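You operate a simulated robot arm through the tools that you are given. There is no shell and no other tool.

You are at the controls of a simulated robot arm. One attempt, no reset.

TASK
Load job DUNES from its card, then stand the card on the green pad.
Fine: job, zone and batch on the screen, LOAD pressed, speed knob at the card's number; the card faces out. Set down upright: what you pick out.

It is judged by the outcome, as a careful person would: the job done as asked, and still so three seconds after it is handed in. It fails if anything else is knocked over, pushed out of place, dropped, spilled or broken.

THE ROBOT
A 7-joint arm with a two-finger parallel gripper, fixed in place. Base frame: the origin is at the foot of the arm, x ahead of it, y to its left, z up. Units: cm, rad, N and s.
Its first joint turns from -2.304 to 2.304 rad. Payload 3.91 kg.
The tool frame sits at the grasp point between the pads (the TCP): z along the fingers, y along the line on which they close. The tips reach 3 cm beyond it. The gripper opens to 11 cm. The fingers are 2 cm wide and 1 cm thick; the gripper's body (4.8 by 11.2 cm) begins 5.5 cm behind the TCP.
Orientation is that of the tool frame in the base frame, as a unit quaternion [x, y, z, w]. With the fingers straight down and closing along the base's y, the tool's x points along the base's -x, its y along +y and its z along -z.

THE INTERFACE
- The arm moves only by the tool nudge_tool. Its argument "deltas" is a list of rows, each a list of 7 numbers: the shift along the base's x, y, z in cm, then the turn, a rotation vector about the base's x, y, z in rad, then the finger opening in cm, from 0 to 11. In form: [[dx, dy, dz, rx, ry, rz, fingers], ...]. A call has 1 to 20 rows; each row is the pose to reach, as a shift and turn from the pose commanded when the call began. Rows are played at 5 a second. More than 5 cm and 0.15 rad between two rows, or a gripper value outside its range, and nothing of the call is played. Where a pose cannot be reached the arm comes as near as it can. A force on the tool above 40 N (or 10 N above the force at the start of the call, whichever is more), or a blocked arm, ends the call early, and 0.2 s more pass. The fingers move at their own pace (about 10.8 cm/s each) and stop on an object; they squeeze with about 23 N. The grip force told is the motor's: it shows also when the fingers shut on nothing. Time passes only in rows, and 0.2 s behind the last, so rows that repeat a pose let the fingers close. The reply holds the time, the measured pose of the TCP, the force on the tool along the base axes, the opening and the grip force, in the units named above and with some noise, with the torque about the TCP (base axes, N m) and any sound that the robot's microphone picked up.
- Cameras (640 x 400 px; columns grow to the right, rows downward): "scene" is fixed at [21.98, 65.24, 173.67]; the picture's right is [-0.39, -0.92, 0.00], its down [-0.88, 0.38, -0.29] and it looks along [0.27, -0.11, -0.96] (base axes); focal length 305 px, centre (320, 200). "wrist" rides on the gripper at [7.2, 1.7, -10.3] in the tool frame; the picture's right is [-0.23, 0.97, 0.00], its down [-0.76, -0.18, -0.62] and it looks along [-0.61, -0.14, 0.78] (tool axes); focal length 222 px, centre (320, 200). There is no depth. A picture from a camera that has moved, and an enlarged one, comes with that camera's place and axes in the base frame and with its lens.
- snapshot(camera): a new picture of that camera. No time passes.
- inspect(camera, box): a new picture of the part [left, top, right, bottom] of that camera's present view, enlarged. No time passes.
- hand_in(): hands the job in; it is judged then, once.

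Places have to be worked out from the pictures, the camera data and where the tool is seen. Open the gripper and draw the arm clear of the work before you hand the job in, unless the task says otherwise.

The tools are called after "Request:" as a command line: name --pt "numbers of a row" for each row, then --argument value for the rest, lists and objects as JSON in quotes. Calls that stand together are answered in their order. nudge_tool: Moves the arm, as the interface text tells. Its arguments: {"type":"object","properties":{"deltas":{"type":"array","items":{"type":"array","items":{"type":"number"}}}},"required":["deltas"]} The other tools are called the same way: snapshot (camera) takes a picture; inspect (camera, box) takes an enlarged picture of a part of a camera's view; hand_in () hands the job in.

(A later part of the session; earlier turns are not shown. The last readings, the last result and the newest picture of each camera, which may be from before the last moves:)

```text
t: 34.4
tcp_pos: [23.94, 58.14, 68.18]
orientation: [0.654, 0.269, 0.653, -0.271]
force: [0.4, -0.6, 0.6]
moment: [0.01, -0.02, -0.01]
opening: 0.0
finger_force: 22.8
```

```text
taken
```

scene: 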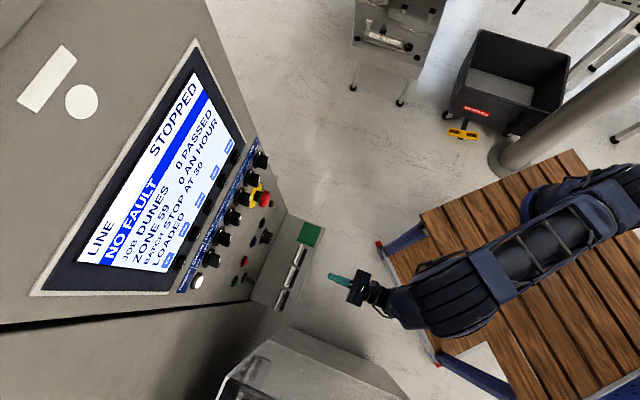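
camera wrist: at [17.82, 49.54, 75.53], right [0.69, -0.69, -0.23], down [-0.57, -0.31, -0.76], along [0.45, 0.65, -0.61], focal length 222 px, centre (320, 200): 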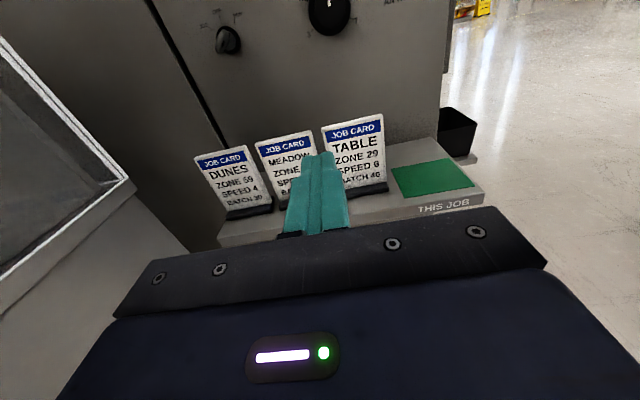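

Now I have an upright view of the cards on the shelf and the edge of the speed knob. I enlarge the DUNES card, the other cards and the knob.

Request:
inspect --camera "wrist" --box '[190, 130, 290, 230]'

Request:
inspect --camera "wrist" --box '[190, 0, 400, 140]'

Request:
inspect --camera "wrist" --box '[190, 100, 490, 250]'

```text
4.00 times, centred on (240, 180) of wrist
camera zoom: at [17.82, 49.54, 75.53], right [0.69, -0.69, -0.23], down [-0.57, -0.31, -0.76], along [0.45, 0.65, -0.61], focal length 888 px, centre (640, 280)
```

zoom: 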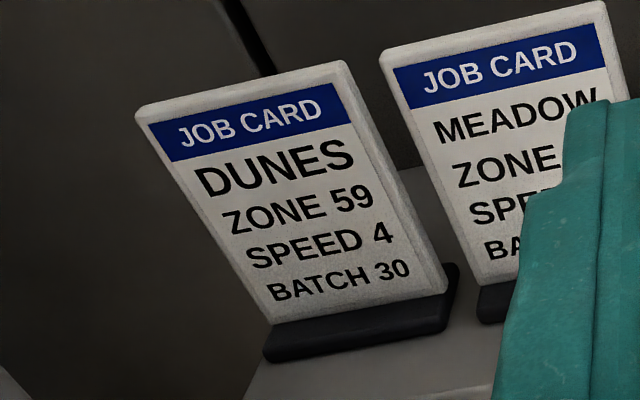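

```text
2.86 times, centred on (295, 70) of wrist
camera zoom: at [17.82, 49.54, 75.53], right [0.69, -0.69, -0.23], down [-0.57, -0.31, -0.76], along [0.45, 0.65, -0.61], focal length 635 px, centre (391, 571)
```

zoom: 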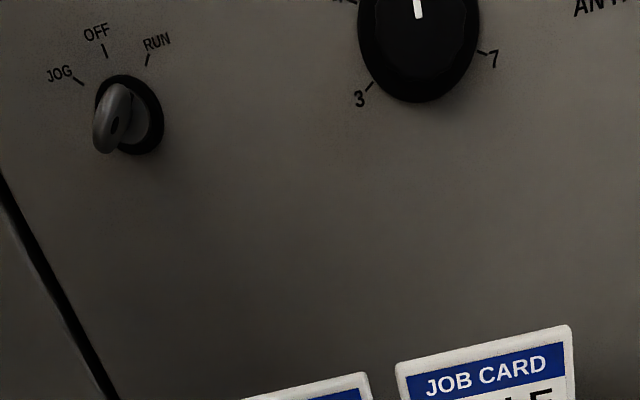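

```text
2.13 times, centred on (340, 175) of wrist
camera zoom: at [17.82, 49.54, 75.53], right [0.69, -0.69, -0.23], down [-0.57, -0.31, -0.76], along [0.45, 0.65, -0.61], focal length 474 px, centre (277, 253)
```

zoom: 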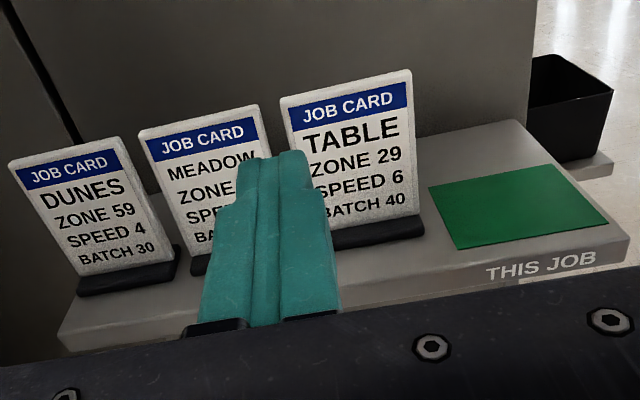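

Confirmed upright: DUNES, ZONE 59, SPEED 4, BATCH 30. Next I open the fingers and raise the tool for a clear look at the speed knob between them.

Request:
nudge_tool --pt "1.54 0.58 3.0 0 0 0 3" --pt "3.08 1.17 6.0 0 0 0 6" --pt "4.6 1.75 9.0 0 0 0 9" --pt "6.15 2.33 11.8 0 0 0 9" --pt "6.15 2.33 11.8 0 0 0 9"

Request:
snapshot --camera "wrist"

Request:
inspect --camera "wrist" --box '[230, 50, 430, 210]'

```text
t: 35.6
tcp_pos: [29.94, 60.48, 80.11]
orientation: [0.653, 0.271, 0.653, -0.271]
force: [-0.2, -0.4, 1.0]
moment: [0.02, -0.02, -0.02]
opening: 8.99
finger_force: 0.0
```

```text
taken
camera wrist: at [23.86, 51.88, 87.4], right [0.69, -0.69, -0.23], down [-0.57, -0.31, -0.76], along [0.45, 0.65, -0.61], focal length 222 px, centre (320, 200)
```

wrist: 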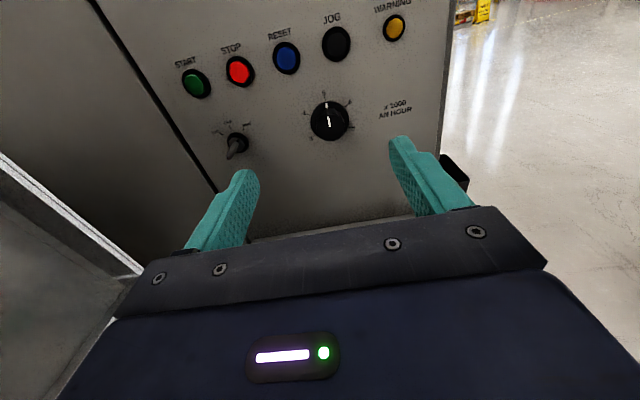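

```text
2.50 times, centred on (330, 130) of wrist
camera zoom: at [23.86, 51.88, 87.4], right [0.69, -0.69, -0.23], down [-0.57, -0.31, -0.76], along [0.45, 0.65, -0.61], focal length 555 px, centre (295, 375)
```

zoom: 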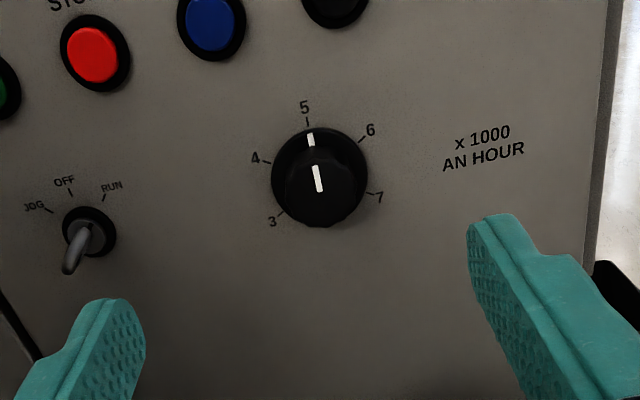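

The knob scale works out at 60° per number (3 lower-left, 4 upper-left, 5 top), with the knob centre at T≈21.05, z≈76 and the marker on 5. I need a 60° counter-clockwise turn, so I pre-rotate the gripper 60° clockwise and line up in front of the knob.

Request:
nudge_tool --pt "0.46 0.35 -0.55 0.105 0.105 0 9" --pt "0.92 0.7 -1.1 0.21 0.21 0 9" --pt "1.38 1.05 -1.67 0.315 0.315 0 9" --pt "1.84 1.4 -2.2 0.42 0.42 0 8" --pt "2.3 1.75 -2.8 0.525 0.525 0 7" --pt "2.76 2.1 -3.35 0.63 0.63 0 7" --pt "3.22 2.44 -3.9 0.7405 0.7405 0 7" --pt "3.22 2.44 -3.9 0.7405 0.7405 0 7"

Request:
snapshot --camera "wrist"

```text
refused: row 7 steps farther than a row can; nothing moved
```

```text
taken
camera wrist: at [23.86, 51.88, 87.4], right [0.69, -0.69, -0.23], down [-0.57, -0.31, -0.76], along [0.45, 0.65, -0.61], focal length 222 px, centre (320, 200)
```

wrist: 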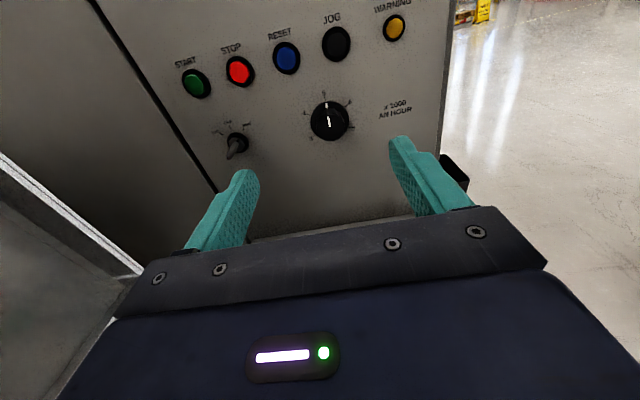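

The last row exceeded the turn step slightly and nothing moved. I'll send the same motion with finer steps.

Request:
nudge_tool --pt "0.4 0.3 -0.49 0.0925 0.0925 0 9" --pt "0.8 0.61 -0.98 0.185 0.185 0 9" --pt "1.2 0.91 -1.46 0.2775 0.2775 0 9" --pt "1.61 1.22 -1.95 0.37 0.37 0 8" --pt "2.01 1.52 -2.44 0.4625 0.4625 0 7" --pt "2.41 1.83 -2.92 0.555 0.555 0 7" --pt "2.82 2.13 -3.41 0.6475 0.6475 0 7" --pt "3.22 2.44 -3.9 0.7405 0.7405 0 7" --pt "3.22 2.44 -3.9 0.7405 0.7405 0 7"

Request:
snapshot --camera "wrist"

Request:
inspect --camera "wrist" --box '[220, 60, 420, 220]'

```text
t: 37.6
tcp_pos: [33.14, 63.05, 76.09]
orientation: [0.701, -0.094, 0.429, -0.562]
force: [0.0, 0.1, 0.1]
moment: [0.02, 0.01, 0.01]
opening: 7.0
finger_force: 0.1
```

```text
taken
camera wrist: at [30.97, 50.47, 78.32], right [0.2, -0.2, -0.96], down [-0.97, 0.09, -0.22], along [0.13, 0.97, -0.18], focal length 222 px, centre (320, 200)
```

wrist: 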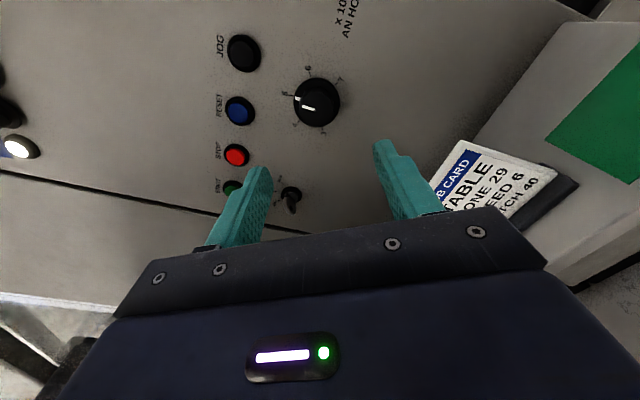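

```text
2.50 times, centred on (320, 140) of wrist
camera zoom: at [30.97, 50.47, 78.32], right [0.2, -0.2, -0.96], down [-0.97, 0.09, -0.22], along [0.13, 0.97, -0.18], focal length 555 px, centre (320, 350)
```

zoom: 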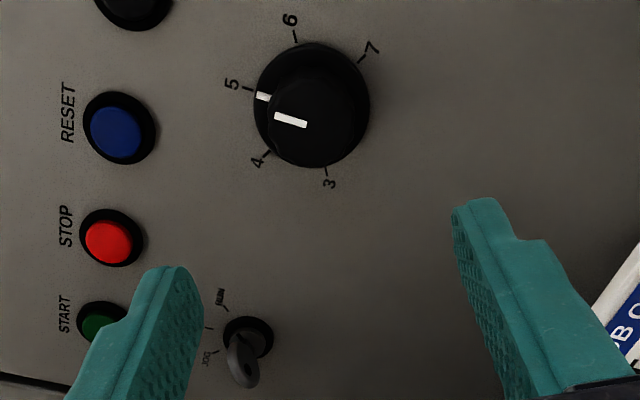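

With two views the panel surface is at N≈85.2, and the knob centre at T≈20.93, z≈76.5, with its face at N≈82 and radius about 2 cm. I approach with the fingers open 7 cm around the knob until the tips are at N≈84.

Request:
nudge_tool --pt "1.87 1.81 0.4 0 0 0 7" --pt "3.74 3.62 0.4 0 0 0 7" --pt "5.6 5.42 0.4 0 0 0 7" --pt "7.5 7.23 0.4 0 0 0 7" --pt "8.4 8.1 0.4 0 0 0 7" --pt "9.35 9.04 0.4 0 0 0 7"

Request:
snapshot --camera "wrist"

Request:
inspect --camera "scene" --box '[200, 190, 340, 310]'

```text
t: 39.0
tcp_pos: [42.67, 71.92, 76.49]
orientation: [0.701, -0.092, 0.431, -0.561]
force: [-0.1, -0.9, 0.3]
moment: [0.01, -0.01, 0.03]
opening: 6.99
finger_force: 0.1
```

```text
taken
camera wrist: at [40.39, 59.54, 78.76], right [0.2, -0.2, -0.96], down [-0.97, 0.09, -0.23], along [0.13, 0.97, -0.18], focal length 222 px, centre (320, 200)
```

wrist: 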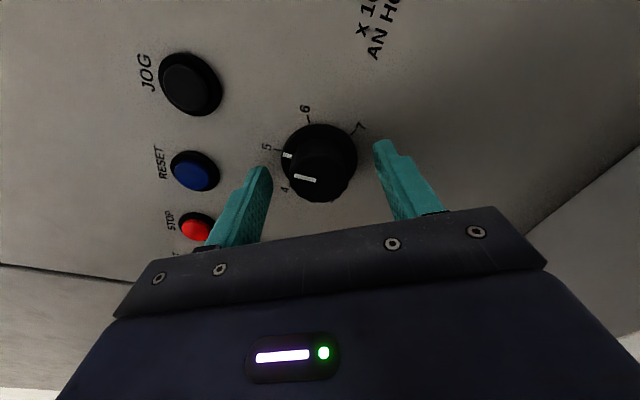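

```text
3.33 times, centred on (270, 250) of scene
camera zoom: at [21.98, 65.24, 173.67], right [-0.39, -0.92, 0.0], down [-0.88, 0.38, -0.29], along [0.27, -0.11, -0.96], focal length 1016 px, centre (487, 33)
```

zoom: 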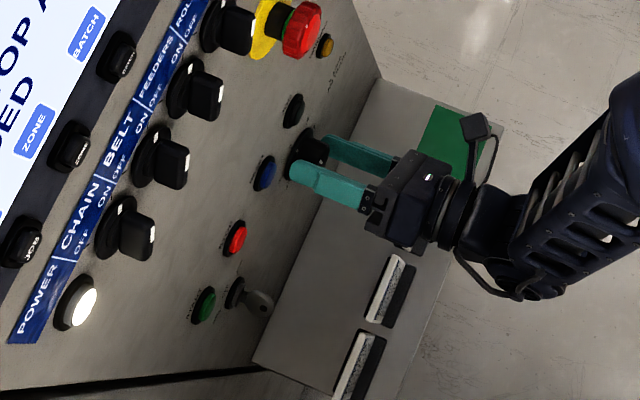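

The fingers straddle the knob with the tips at N≈84.0 and the geometry matches the model. I shift 0.2 cm left to centre, then close on the knob.

Request:
nudge_tool --pt "-0.14 0.14 0 0 0 0 7" --pt "-0.14 0.14 0 0 0 0 5" --pt "-0.14 0.14 0 0 0 0 3.5" --pt "-0.14 0.14 0 0 0 0 3" --pt "-0.14 0.14 0 0 0 0 3"

Request:
inspect --camera "wrist" --box '[220, 80, 420, 240]'

```text
t: 40.2
tcp_pos: [42.51, 72.1, 76.49]
orientation: [0.701, -0.093, 0.43, -0.561]
force: [1.7, 1.5, -1.4]
moment: [0.04, -0.04, 0.05]
opening: 3.75
finger_force: 45.2
```

```text
2.50 times, centred on (320, 160) of wrist
camera zoom: at [40.2, 59.67, 78.75], right [0.2, -0.2, -0.96], down [-0.97, 0.09, -0.23], along [0.13, 0.97, -0.18], focal length 555 px, centre (320, 300)
```

zoom: 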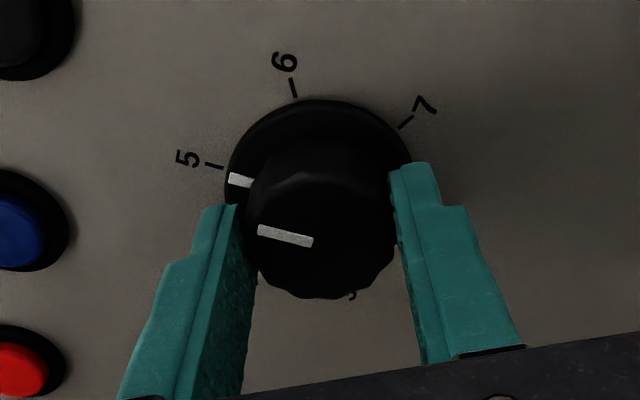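

The fingers hold the knob (3.75 cm across), centred on its axis. I rotate the tool 60° counter-clockwise about the knob axis.

Request:
nudge_tool --pt "0 0 0 -0.0823 -0.0823 0 3" --pt "0 0 0 -0.1646 -0.1646 0 3" --pt "0 0 0 -0.2468 -0.2468 0 3" --pt "0 0 0 -0.3291 -0.3291 0 3" --pt "0 0 0 -0.4114 -0.4114 0 3" --pt "0 0 0 -0.4937 -0.4937 0 3" --pt "0 0 0 -0.576 -0.576 0 3" --pt "0 0 0 -0.6582 -0.6582 0 3" --pt "0 0 0 -0.7405 -0.7405 0 3" --pt "0 0 0 -0.7405 -0.7405 0 3"

Request:
inspect --camera "wrist" --box '[220, 80, 420, 240]'

```text
t: 42.4
tcp_pos: [42.51, 72.18, 76.58]
orientation: [0.653, 0.271, 0.654, -0.271]
force: [5.5, 9.5, 5.7]
moment: [0.12, -0.15, 0.12]
opening: 3.74
finger_force: 45.1
```

```text
2.50 times, centred on (320, 160) of wrist
camera zoom: at [36.31, 63.55, 83.87], right [0.69, -0.69, -0.23], down [-0.57, -0.32, -0.76], along [0.45, 0.65, -0.61], focal length 555 px, centre (320, 300)
```

zoom: 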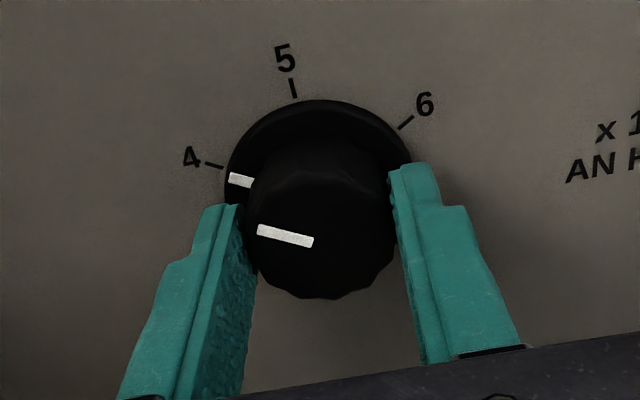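

The marker now lines up with 4 exactly as it did with 5 before. I open the fingers and back straight off to inspect.

Request:
nudge_tool --pt "0 0 0 0 0 0 5" --pt "0 0 0 0 0 0 7" --pt "0 0 0 0 0 0 7.5" --pt "-2.0 -2.0 0 0 0 0 7.5" --pt "-5.0 -5.0 0 0 0 0 8" --pt "-8.0 -8.0 0 0 0 0 8" --pt "-11.0 -11.0 1 0 0 0 8" --pt "-13.0 -13.0 3 0 0 0 8"

Request:
snapshot --camera "wrist"

Request:
inspect --camera "wrist" --box '[270, 60, 400, 180]'

Request:
inspect --camera "scene" --box '[60, 50, 320, 300]'

```text
t: 44.2
tcp_pos: [29.48, 59.21, 79.55]
orientation: [0.654, 0.27, 0.652, -0.271]
force: [-0.7, 0.1, 0.8]
moment: [0.0, 0.03, -0.05]
opening: 8.0
finger_force: 0.1
```

```text
taken
camera wrist: at [23.24, 50.52, 86.87], right [0.69, -0.69, -0.23], down [-0.57, -0.31, -0.76], along [0.45, 0.65, -0.61], focal length 222 px, centre (320, 200)
```

wrist: 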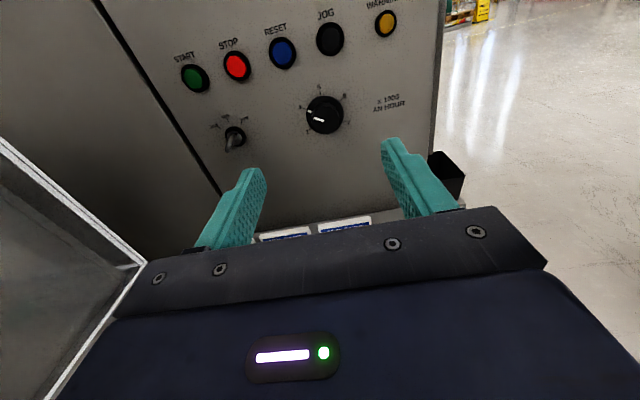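

```text
3.33 times, centred on (335, 120) of wrist
camera zoom: at [23.24, 50.52, 86.87], right [0.69, -0.69, -0.23], down [-0.57, -0.31, -0.76], along [0.45, 0.65, -0.61], focal length 740 px, centre (270, 467)
```

zoom: 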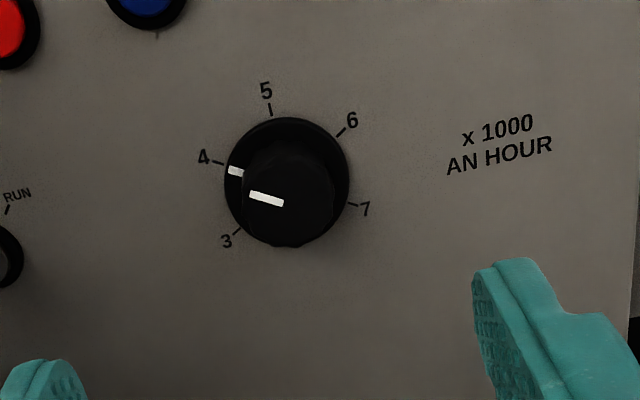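

```text
1.60 times, centred on (190, 175) of scene
camera zoom: at [21.98, 65.24, 173.67], right [-0.39, -0.92, 0.0], down [-0.88, 0.38, -0.29], along [0.27, -0.11, -0.96], focal length 488 px, centre (528, 240)
```

zoom: 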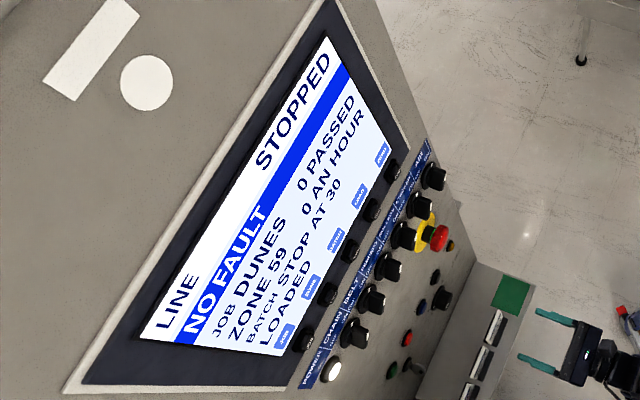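

The speed knob stands at 4 and the screen still shows DUNES / 59 / 30 / LOADED. Next comes the card: I turn the tool to point down with the fingers closing across the card's thickness (camera on the right side), while rising clear to z≈95.

Request:
nudge_tool --pt "-0.55 0.3 1.07 0 0.114 -0.0806 8" --pt "-1.1 0.59 2.13 0 0.228 -0.1612 8" --pt "-1.65 0.89 3.2 0 0.342 -0.2418 8" --pt "-2.21 1.19 4.27 0 0.456 -0.3225 8" --pt "-2.76 1.48 5.33 0 0.57 -0.4031 7" --pt "-3.31 1.78 6.4 0 0.684 -0.4837 6" --pt "-3.86 2.08 7.47 0 0.798 -0.5643 5" --pt "-4.41 2.37 8.53 0 0.912 -0.6449 5" --pt "-4.96 2.67 9.6 0 1.026 -0.7255 5" --pt "-5.51 2.97 10.67 0 1.1401 -0.8061 5" --pt "-6.06 3.26 11.73 0 1.2541 -0.8867 5" --pt "-6.62 3.56 12.8 0 1.3681 -0.9674 5" --pt "-7.17 3.86 13.87 0 1.4821 -1.048 5" --pt "-7.72 4.15 14.93 0 1.5961 -1.1286 5" --pt "-8.27 4.45 16.0 0 1.7101 -1.2092 5"

Request:
snapshot --camera "wrist"

Request:
snapshot --camera "scene"

```text
t: 47.4
tcp_pos: [21.04, 63.57, 95.57]
orientation: [0.923, -0.384, -0.001, 0.0]
force: [-0.2, 0.1, -0.2]
moment: [0.02, -0.04, -0.01]
opening: 5.01
finger_force: 0.1
```

```text
taken
camera wrist: at [25.02, 57.16, 105.94], right [-0.85, -0.53, 0.0], down [-0.41, 0.66, 0.62], along [-0.33, 0.53, -0.78], focal length 222 px, centre (320, 200)
```

wrist: 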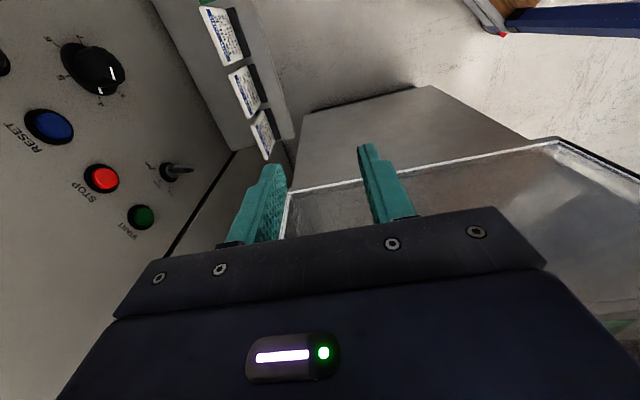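

```text
taken
```

scene: 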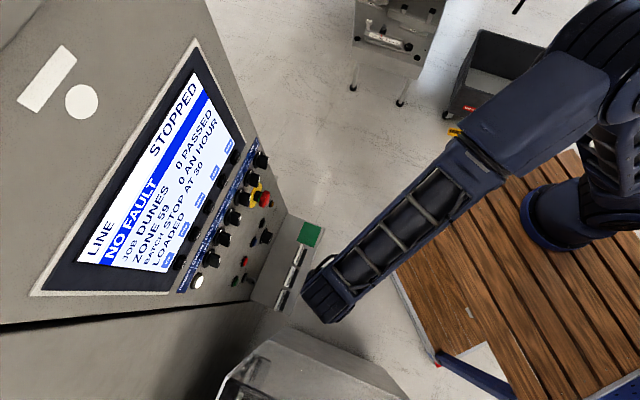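

The tool now points down with the camera on the right side. DUNES sits at about N≈73.5, T≈37.5 with its top at z≈65.8. I move to a hover about 7 cm above it.

Request:
nudge_tool --pt "0.65 2.16 -2.0 0 0 0 5" --pt "1.29 4.31 -5.0 0 0 0 5" --pt "1.94 6.47 -8.0 0 0 0 5" --pt "2.58 8.63 -11.0 0 0 0 5" --pt "3.23 10.79 -14.0 0 0 0 5" --pt "3.87 12.94 -17.0 0 0 0 5" --pt "4.52 15.1 -19.5 0 0 0 5"

Request:
snapshot --camera "wrist"

Request:
snapshot --camera "scene"

Request:
inspect --camera "wrist" --box '[200, 50, 420, 220]'

```text
t: 49.0
tcp_pos: [25.73, 78.59, 76.08]
orientation: [0.924, -0.382, 0.0, -0.001]
force: [0.5, -0.4, 0.4]
moment: [0.02, -0.02, 0.0]
opening: 5.02
finger_force: 0.0
```

```text
taken
camera wrist: at [29.6, 72.22, 86.38], right [-0.85, -0.53, 0.0], down [-0.41, 0.66, 0.62], along [-0.33, 0.53, -0.78], focal length 222 px, centre (320, 200)
```

wrist: 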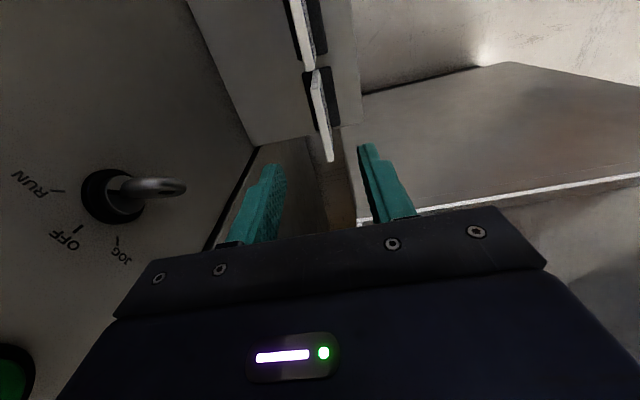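

```text
taken
```

scene: 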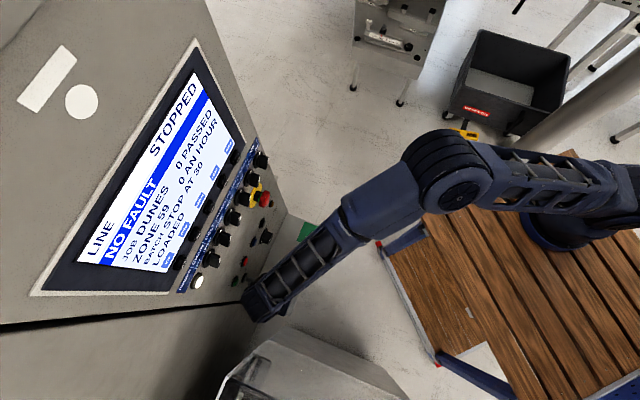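

```text
2.35 times, centred on (310, 135) of wrist
camera zoom: at [29.6, 72.22, 86.38], right [-0.85, -0.53, 0.0], down [-0.41, 0.66, 0.62], along [-0.33, 0.53, -0.78], focal length 523 px, centre (344, 353)
```

zoom: 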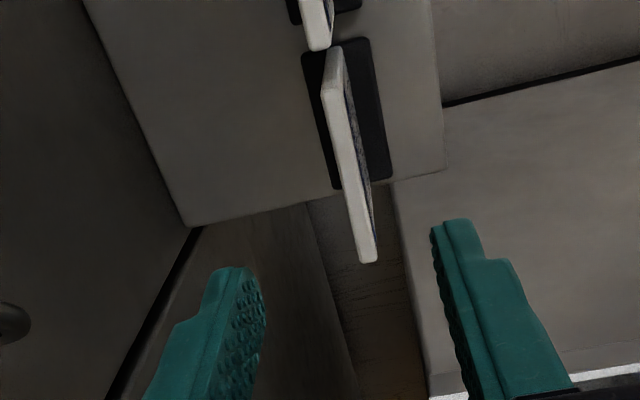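

The card stands centred in a black base plate at N≈73.55, T≈37.7; the key in the key switch is at N≈81.6, which leaves about 2 cm of clearance from the gripper body. I align and descend partway so the tips are just above the card top, then check.

Request:
nudge_tool --pt "-0.39 0.08 0 0 0 0 5" --pt "-0.39 0.08 -2.5 0 0 0 5" --pt "-0.39 0.08 -5.0 0 0 0 5" --pt "-0.39 0.08 -6.5 0 0 0 5"

Request:
inspect --camera "wrist" --box '[200, 50, 420, 230]'

Request:
snapshot --camera "wrist"

```text
t: 50.0
tcp_pos: [25.27, 78.84, 69.52]
orientation: [0.924, -0.383, 0.0, 0.0]
force: [0.7, 0.0, 0.6]
moment: [0.03, -0.02, -0.02]
opening: 5.02
finger_force: 0.1
```

```text
2.22 times, centred on (310, 140) of wrist
camera zoom: at [29.2, 72.34, 79.96], right [-0.85, -0.53, 0.0], down [-0.41, 0.66, 0.62], along [-0.33, 0.53, -0.78], focal length 494 px, centre (342, 333)
```

zoom: 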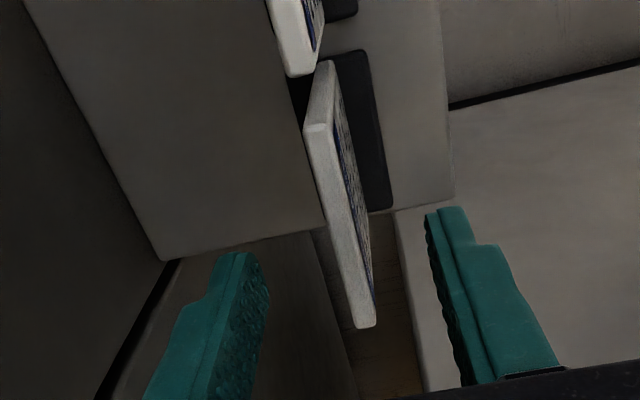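

```text
taken
camera wrist: at [29.2, 72.34, 79.96], right [-0.85, -0.53, 0.0], down [-0.41, 0.66, 0.62], along [-0.33, 0.53, -0.78], focal length 222 px, centre (320, 200)
```

wrist: 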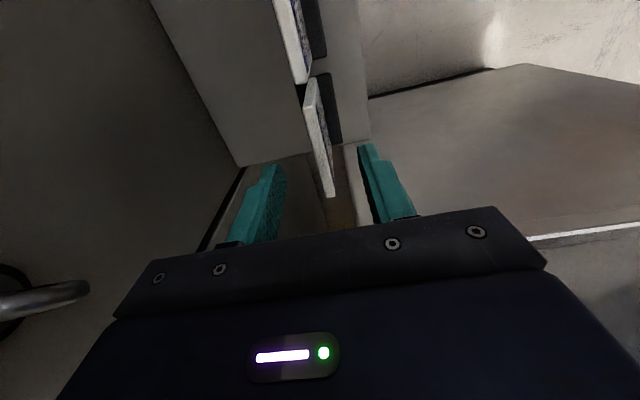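

The card top face spans N≈73.07–73.8, T≈34.25–41.4, and the fingers straddle it. I descend another 5.7 cm so the tips overlap the card by 5 cm, staying open.

Request:
nudge_tool --pt "-0.1 -0.1 -1.5 0 0 0 5" --pt "-0.1 -0.1 -3.0 0 0 0 5" --pt "-0.1 -0.1 -4.5 0 0 0 5" --pt "-0.1 -0.1 -5.7 0 0 0 5"

Request:
inspect --camera "wrist" --box '[200, 50, 440, 250]'

```text
t: 51.0
tcp_pos: [25.26, 78.66, 63.86]
orientation: [0.924, -0.383, -0.001, 0.0]
force: [-0.4, 0.2, 0.7]
moment: [0.01, 0.02, 0.0]
opening: 5.03
finger_force: 0.1
```

```text
2.00 times, centred on (320, 150) of wrist
camera zoom: at [29.08, 72.24, 74.16], right [-0.85, -0.53, 0.0], down [-0.41, 0.66, 0.62], along [-0.33, 0.53, -0.78], focal length 444 px, centre (320, 300)
```

zoom: 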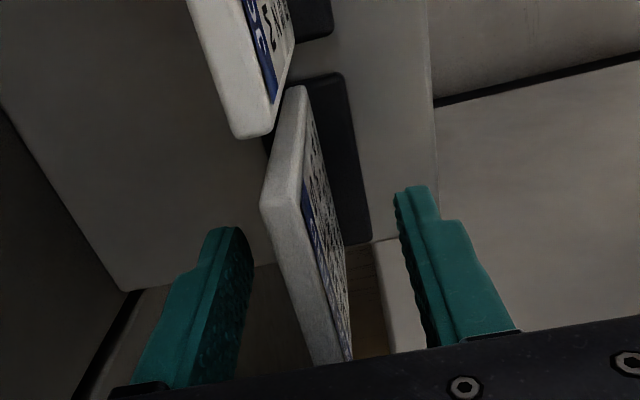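

The card lies between the open fingers with room on both sides. I close the gripper on it.

Request:
nudge_tool --pt "0 0 0 0 0 0 3" --pt "0 0 0 0 0 0 1.5" --pt "0 0 0 0 0 0 0.8" --pt "0 0 0 0 0 0 0.3" --pt "0 0 0 0 0 0 0"

Request:
inspect --camera "wrist" --box '[200, 50, 440, 250]'

```text
t: 52.2
tcp_pos: [25.23, 78.64, 63.8]
orientation: [0.924, -0.383, 0.0, 0.0]
force: [-0.8, 0.9, 0.5]
moment: [0.0, -0.05, -0.02]
opening: 0.77
finger_force: 22.4
```

```text
2.00 times, centred on (320, 150) of wrist
camera zoom: at [29.1, 72.24, 74.18], right [-0.85, -0.53, 0.0], down [-0.41, 0.66, 0.62], along [-0.33, 0.53, -0.78], focal length 444 px, centre (320, 300)
```

zoom: 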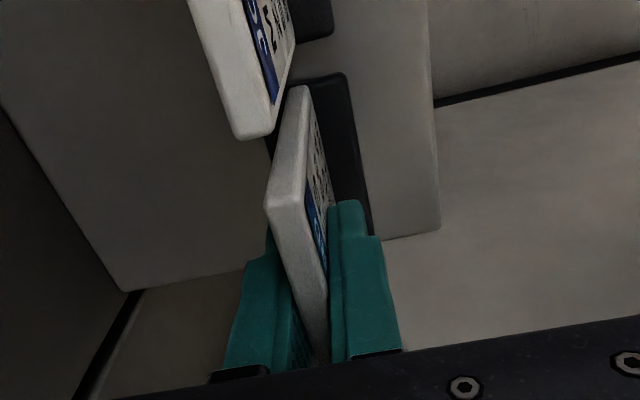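

The gripper holds the card (0.77 cm thick). I lift slowly by 2 cm and check whether the base comes along.

Request:
nudge_tool --pt "0 0 0.3 0 0 0 0" --pt "0 0 0.7 0 0 0 0" --pt "0 0 1.2 0 0 0 0" --pt "0 0 2.0 0 0 0 0" --pt "0 0 2.0 0 0 0 0"

Request:
inspect --camera "wrist" --box '[200, 50, 440, 250]'

Request:
inspect --camera "scene" --box '[200, 200, 360, 340]'

```text
t: 53.4
tcp_pos: [25.22, 78.64, 65.74]
orientation: [0.924, -0.383, 0.001, -0.001]
force: [-0.4, 0.0, -0.4]
moment: [0.0, 0.01, -0.03]
opening: 0.78
finger_force: 23.4
```

```text
2.00 times, centred on (320, 150) of wrist
camera zoom: at [29.08, 72.25, 76.2], right [-0.85, -0.53, 0.0], down [-0.41, 0.66, 0.62], along [-0.33, 0.53, -0.78], focal length 444 px, centre (320, 300)
```

zoom: 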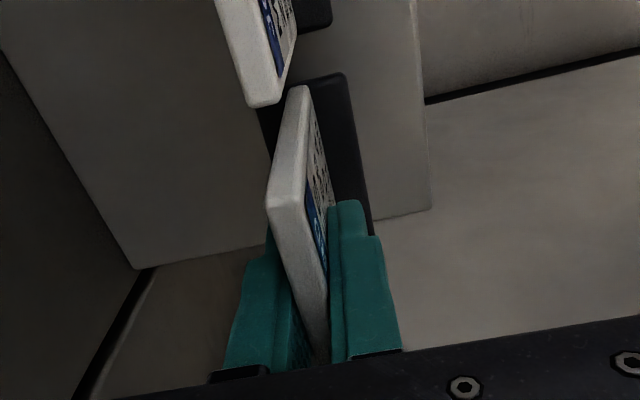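

```text
2.86 times, centred on (280, 270) of scene
camera zoom: at [21.98, 65.24, 173.67], right [-0.39, -0.92, 0.0], down [-0.88, 0.38, -0.29], along [0.27, -0.11, -0.96], focal length 871 px, centre (434, 0)
```

zoom: 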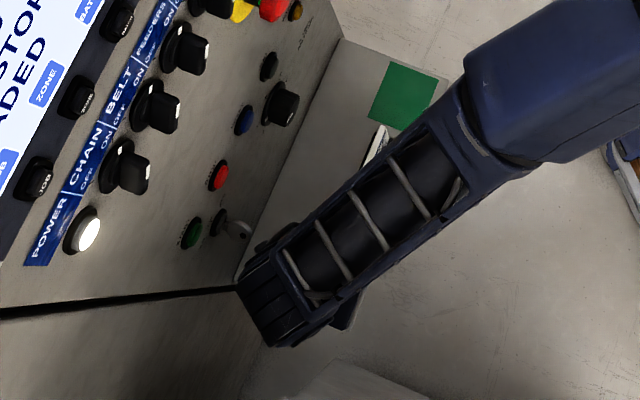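

The base lifts with the card, so it is one self-standing piece. I raise it until its foot clears the other card tops, then carry it right (a little back from the panel) to above the pad area.

Request:
nudge_tool --pt "0 0 2.5 0 0 0 0" --pt "0 0 5.5 0 0 0 0" --pt "0 0 8.5 0 0 0 0" --pt "0 0 11.5 0 0 0 0" --pt "0 0 14.3 0 0 0 0" --pt "-1.4 -1.4 15.5 0 0 0 0" --pt "0.2 -4.9 16.0 0 0 0 0" --pt "2.6 -8.0 16.0 0 0 0 0" --pt "5.2 -10.8 16.0 0 0 0 0" --pt "8.0 -13.6 16.0 0 0 0 0" --pt "10.8 -16.4 16.0 0 0 0 0" --pt "13.4 -19.0 16.0 0 0 0 0" --pt "15.6 -21.2 16.0 0 0 0 0" --pt "15.6 -21.2 16.0 0 0 0 0"

Request:
snapshot --camera "wrist"

Request:
snapshot --camera "scene"

```text
t: 56.4
tcp_pos: [40.69, 57.51, 81.82]
orientation: [0.924, -0.383, 0.0, 0.0]
force: [-0.1, -0.2, -0.6]
moment: [0.01, 0.0, 0.0]
opening: 0.73
finger_force: 23.2
```

```text
taken
camera wrist: at [44.63, 51.14, 92.25], right [-0.85, -0.53, 0.0], down [-0.41, 0.66, 0.62], along [-0.33, 0.53, -0.78], focal length 222 px, centre (320, 200)
```

wrist: 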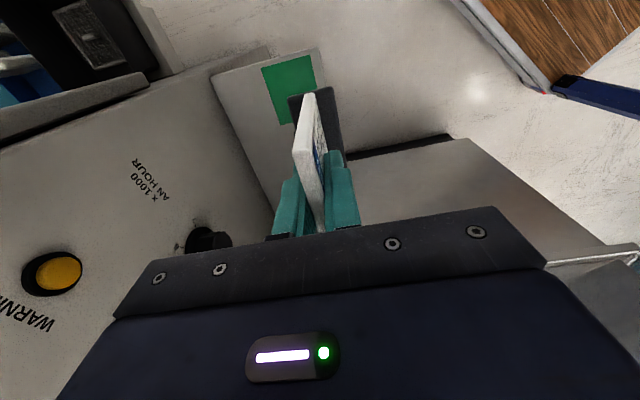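

```text
taken
```

scene: 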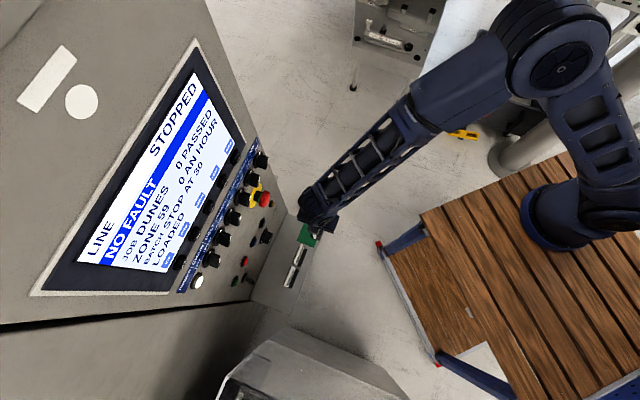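

The card is held securely over the pad area, facing out. I enlarge the view to locate the pad corners relative to the card's foot.

Request:
inspect --camera "wrist" --box '[200, 30, 400, 200]'

Request:
inspect --camera "scene" --box '[250, 180, 370, 300]'

```text
2.35 times, centred on (300, 115) of wrist
camera zoom: at [44.63, 51.14, 92.25], right [-0.85, -0.53, 0.0], down [-0.41, 0.66, 0.62], along [-0.33, 0.53, -0.78], focal length 523 px, centre (367, 400)
```

zoom: 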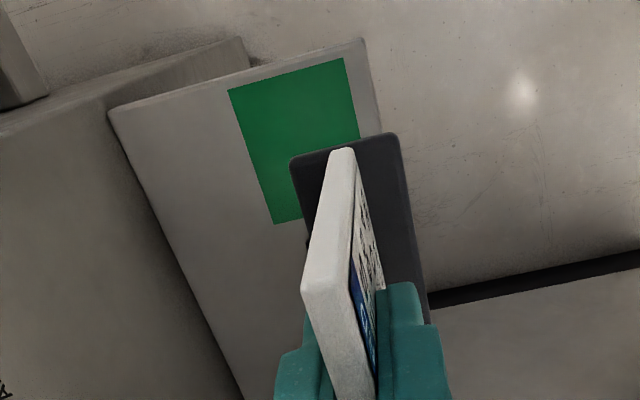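

```text
3.33 times, centred on (310, 240) of scene
camera zoom: at [21.98, 65.24, 173.67], right [-0.39, -0.92, 0.0], down [-0.88, 0.38, -0.29], along [0.27, -0.11, -0.96], focal length 1016 px, centre (353, 67)
```

zoom: 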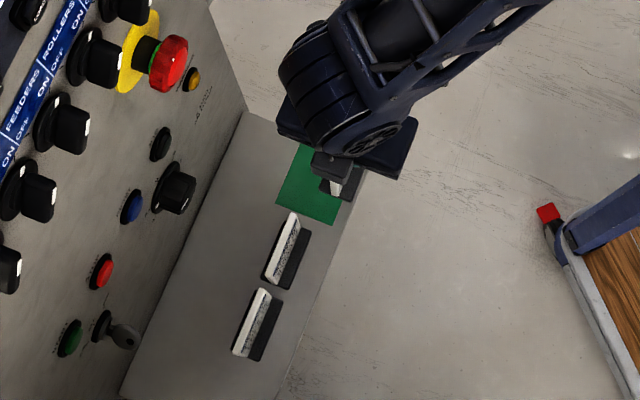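

The pad spans N≈69.9–77.1, T≈7.7–15.95, and the card's foot is centred under the tool. I move forward 4 cm to centre over the pad, then lower to about 4 cm above it.

Request:
nudge_tool --pt "1.47 1.41 0 0 0 0 0" --pt "2.93 2.81 0 0 0 0 0" --pt "2.93 2.81 -3.5 0 0 0 0" --pt "2.93 2.81 -7.0 0 0 0 0" --pt "2.93 2.81 -10.5 0 0 0 0" --pt "2.93 2.81 -13.5 0 0 0 0" --pt "2.93 2.81 -13.5 0 0 0 0"

Request:
snapshot --camera "wrist"

Request:
inspect --camera "wrist" --box '[200, 30, 400, 200]'

Request:
inspect --camera "scene" --box '[220, 160, 380, 300]'

```text
t: 58.0
tcp_pos: [43.6, 60.28, 68.33]
orientation: [0.924, -0.384, 0.001, 0.001]
force: [-0.1, 0.8, -1.0]
moment: [0.02, -0.03, 0.03]
opening: 0.75
finger_force: 23.1
```

```text
taken
camera wrist: at [47.53, 53.85, 78.69], right [-0.85, -0.53, 0.0], down [-0.41, 0.66, 0.62], along [-0.33, 0.53, -0.78], focal length 222 px, centre (320, 200)
```

wrist: 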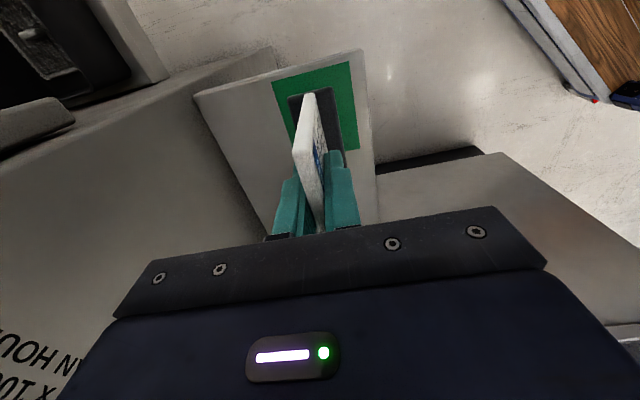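

```text
2.35 times, centred on (300, 115) of wrist
camera zoom: at [47.53, 53.85, 78.69], right [-0.85, -0.53, 0.0], down [-0.41, 0.66, 0.62], along [-0.33, 0.53, -0.78], focal length 523 px, centre (367, 400)
```

zoom: 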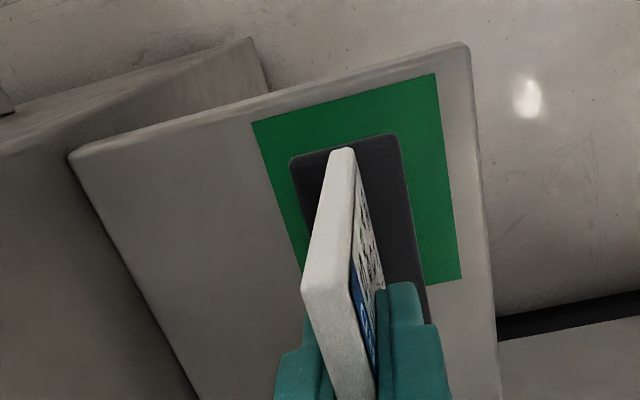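

```text
2.86 times, centred on (300, 230) of scene
camera zoom: at [21.98, 65.24, 173.67], right [-0.39, -0.92, 0.0], down [-0.88, 0.38, -0.29], along [0.27, -0.11, -0.96], focal length 871 px, centre (377, 114)
```

zoom: 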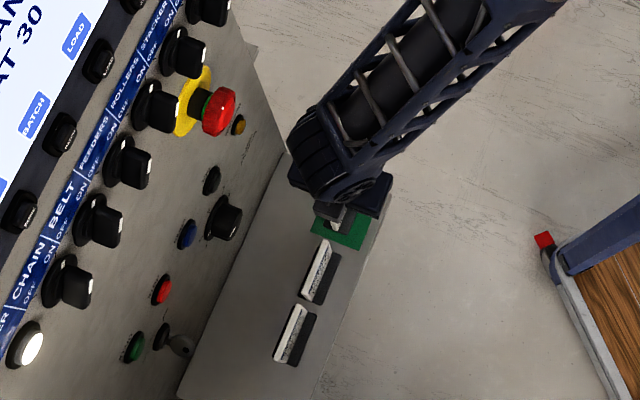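

The foot sits well inside the pad on all sides (N≈73.45, T≈11.8). I lower 3.9 cm, to just above contact.

Request:
nudge_tool --pt "0 0 -1.5 0 0 0 0" --pt "0 0 -2.8 0 0 0 0" --pt "0 0 -3.6 0 0 0 0" --pt "0 0 -3.9 0 0 0 0" --pt "0 0 -3.9 0 0 0 0"

Request:
inspect --camera "wrist" --box '[200, 30, 400, 200]'

```text
t: 59.2
tcp_pos: [43.69, 60.28, 64.35]
orientation: [0.924, -0.382, -0.001, 0.001]
force: [0.5, -0.6, -0.7]
moment: [0.01, -0.02, -0.01]
opening: 0.76
finger_force: 22.7
```

```text
2.35 times, centred on (300, 115) of wrist
camera zoom: at [47.61, 53.84, 74.79], right [-0.85, -0.53, 0.0], down [-0.41, 0.66, 0.62], along [-0.33, 0.53, -0.78], focal length 523 px, centre (367, 400)
```

zoom: 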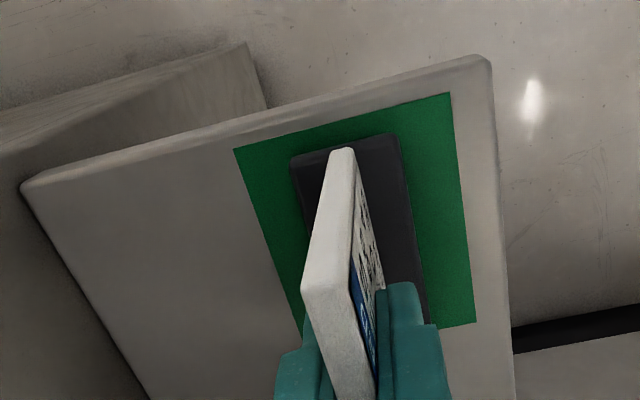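

No contact force yet, and the foot is inside the pad. I creep down in 0.1 cm steps to find contact.

Request:
nudge_tool --pt "0 0 -0.1 0 0 0 0" --pt "0 0 -0.2 0 0 0 0" --pt "0 0 -0.3 0 0 0 0" --pt "0 0 -0.4 0 0 0 0" --pt "0 0 -0.4 0 0 0 0"

```text
t: 60.4
tcp_pos: [43.67, 60.21, 64.08]
orientation: [0.924, -0.382, 0.0, 0.0]
force: [0.0, 0.1, -0.1]
moment: [0.0, 0.02, 0.01]
opening: 0.77
finger_force: 23.3
```

Still no contact at z≈64.0. I continue down another 0.3 cm in fine steps.

Request:
nudge_tool --pt "0 0 -0.08 0 0 0 0" --pt "0 0 -0.16 0 0 0 0" --pt "0 0 -0.16 0 0 0 0"

```text
t: 61.2
tcp_pos: [43.69, 60.22, 63.81]
orientation: [0.924, -0.383, 0.0, 0.0]
force: [-0.5, -0.6, -0.4]
moment: [0.02, 0.02, -0.04]
opening: 0.78
finger_force: 22.6
```

Request:
nudge_tool --pt "0 0 -0.06 0 0 0 0" --pt "0 0 -0.12 0 0 0 0" --pt "0 0 -0.12 0 0 0 0"

Request:
inspect --camera "wrist" --box '[200, 30, 400, 200]'

```text
t: 62.0
tcp_pos: [43.63, 60.22, 63.83]
orientation: [0.924, -0.383, 0.0, 0.0]
force: [-1.5, -1.6, 5.4]
moment: [-0.11, -0.02, -0.02]
opening: 0.78
finger_force: 23.2
```

```text
2.35 times, centred on (300, 115) of wrist
camera zoom: at [47.61, 53.83, 74.17], right [-0.85, -0.53, 0.0], down [-0.41, 0.66, 0.62], along [-0.33, 0.53, -0.78], focal length 523 px, centre (367, 400)
```

zoom: 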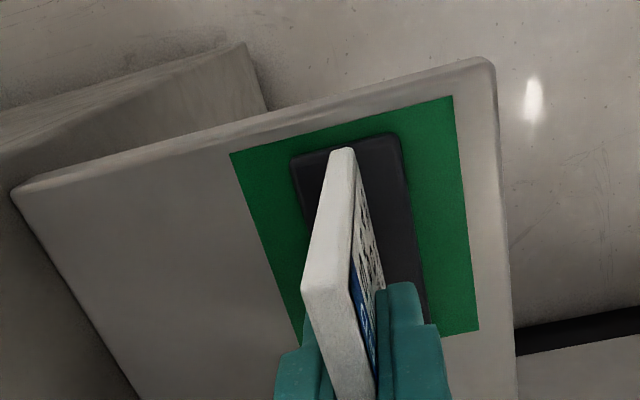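

The foot is on the pad (5.4 N upward force). I open the fingers gently and hold, then check that the card stands.

Request:
nudge_tool --pt "0 0 0.05 0 0 0 0.9" --pt "0 0 0.05 0 0 0 1.4" --pt "0 0 0.05 0 0 0 2.2" --pt "0 0 0.05 0 0 0 3.2" --pt "0 0 0.05 0 0 0 4.5" --pt "0 0 0.05 0 0 0 4.5"

Request:
inspect --camera "wrist" --box '[200, 30, 440, 230]'

```text
t: 63.4
tcp_pos: [43.6, 60.26, 63.86]
orientation: [0.924, -0.383, 0.0, 0.0]
force: [0.5, 0.2, 0.8]
moment: [0.04, 0.0, 0.05]
opening: 4.5
finger_force: 0.0
```

```text
2.00 times, centred on (320, 130) of wrist
camera zoom: at [47.62, 53.85, 74.19], right [-0.85, -0.53, 0.0], down [-0.41, 0.66, 0.62], along [-0.33, 0.53, -0.78], focal length 444 px, centre (320, 340)
```

zoom: 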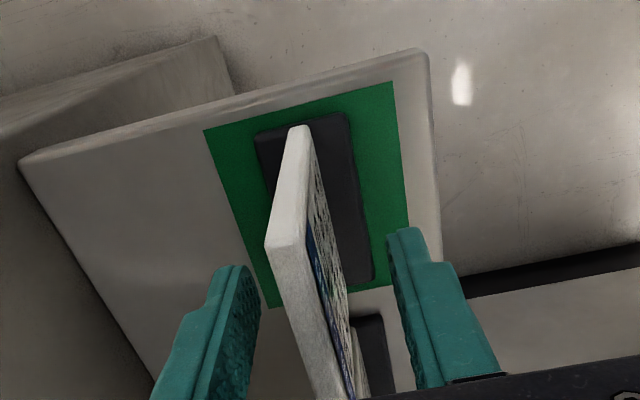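

The card stands upright by itself on the pad, with both fingers clear of it. I lift straight up well above the card.

Request:
nudge_tool --pt "0 0 1.5 0 0 0 4.5" --pt "0 0 4.0 0 0 0 4.5" --pt "0 0 7.5 0 0 0 4.5" --pt "0 0 11.5 0 0 0 4.5" --pt "0 0 15.5 0 0 0 4.5"

Request:
snapshot --camera "wrist"

```text
t: 64.6
tcp_pos: [43.76, 60.26, 79.45]
orientation: [0.924, -0.382, 0.0, 0.001]
force: [0.1, -0.3, 0.3]
moment: [0.04, -0.02, 0.0]
opening: 4.5
finger_force: 0.1
```

```text
taken
camera wrist: at [47.64, 53.83, 89.76], right [-0.85, -0.53, 0.0], down [-0.41, 0.67, 0.62], along [-0.33, 0.53, -0.78], focal length 222 px, centre (320, 200)
```

wrist: 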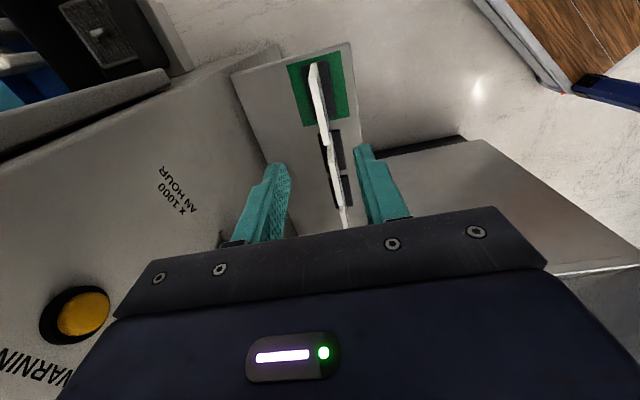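

The card stays standing on the pad and the gripper is clear of it. I draw the arm back and up away from the panel for a final check.

Request:
nudge_tool --pt "0 0 3 0 0 0 4.5" --pt "-2.5 -2.5 5 0 0 0 4.5" --pt "-5.5 -5.5 6 0 0 0 4.5" --pt "-8.5 -8.5 7 0 0 0 4.5" --pt "-11.5 -11.5 8 0 0 0 4.5" --pt "-11.5 -14.5 9 0 0 0 4.5" --pt "-11.5 -18.0 10 0 0 0 4.5" --pt "-11.5 -18.0 10 0 0 0 4.5"

Request:
snapshot --camera "scene"

Request:
inspect --camera "scene" --box '[60, 50, 260, 290]'

Request:
inspect --camera "scene" --box '[220, 200, 340, 320]'

Request:
snapshot --camera "wrist"

```text
t: 66.4
tcp_pos: [32.2, 42.16, 89.32]
orientation: [0.924, -0.382, 0.0, 0.0]
force: [-0.1, -0.2, -0.6]
moment: [-0.02, 0.01, 0.01]
opening: 4.51
finger_force: 0.1
```

```text
taken
```

scene: 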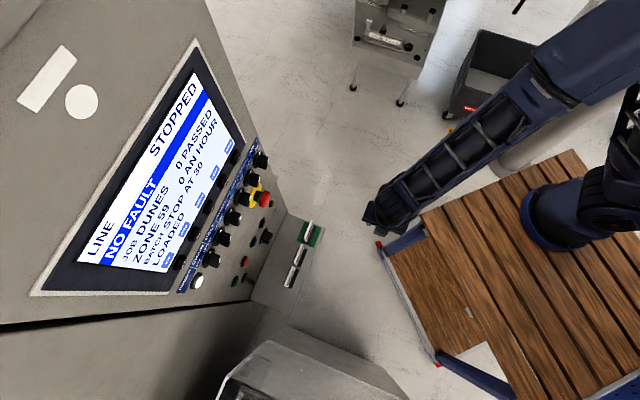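

```text
1.67 times, centred on (160, 170) of scene
camera zoom: at [21.98, 65.24, 173.67], right [-0.39, -0.92, 0.0], down [-0.88, 0.38, -0.29], along [0.27, -0.11, -0.96], focal length 508 px, centre (587, 250)
```

zoom: 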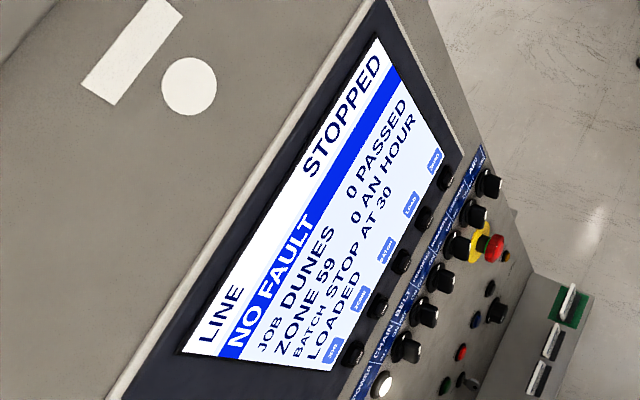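

```text
3.33 times, centred on (280, 260) of scene
camera zoom: at [21.98, 65.24, 173.67], right [-0.39, -0.92, 0.0], down [-0.88, 0.38, -0.29], along [0.27, -0.11, -0.96], focal length 1016 px, centre (453, 0)
```

zoom: 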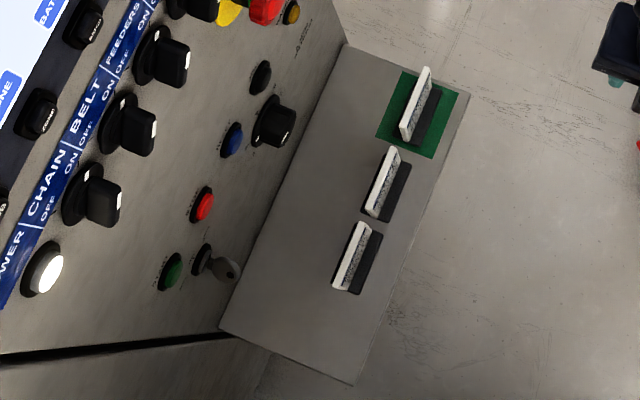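

```text
taken
camera wrist: at [36.13, 35.83, 99.73], right [-0.85, -0.53, 0.0], down [-0.41, 0.66, 0.62], along [-0.33, 0.53, -0.78], focal length 222 px, centre (320, 200)
```

wrist: 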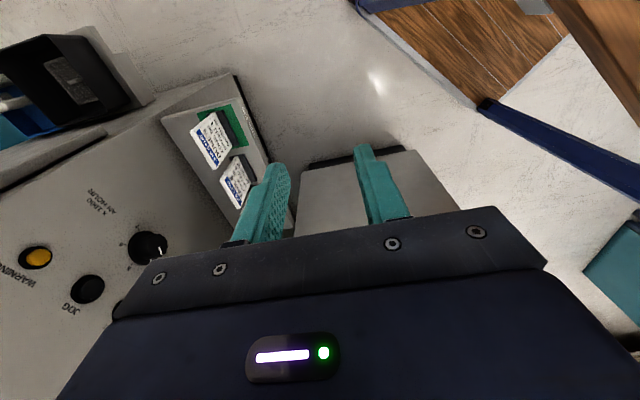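

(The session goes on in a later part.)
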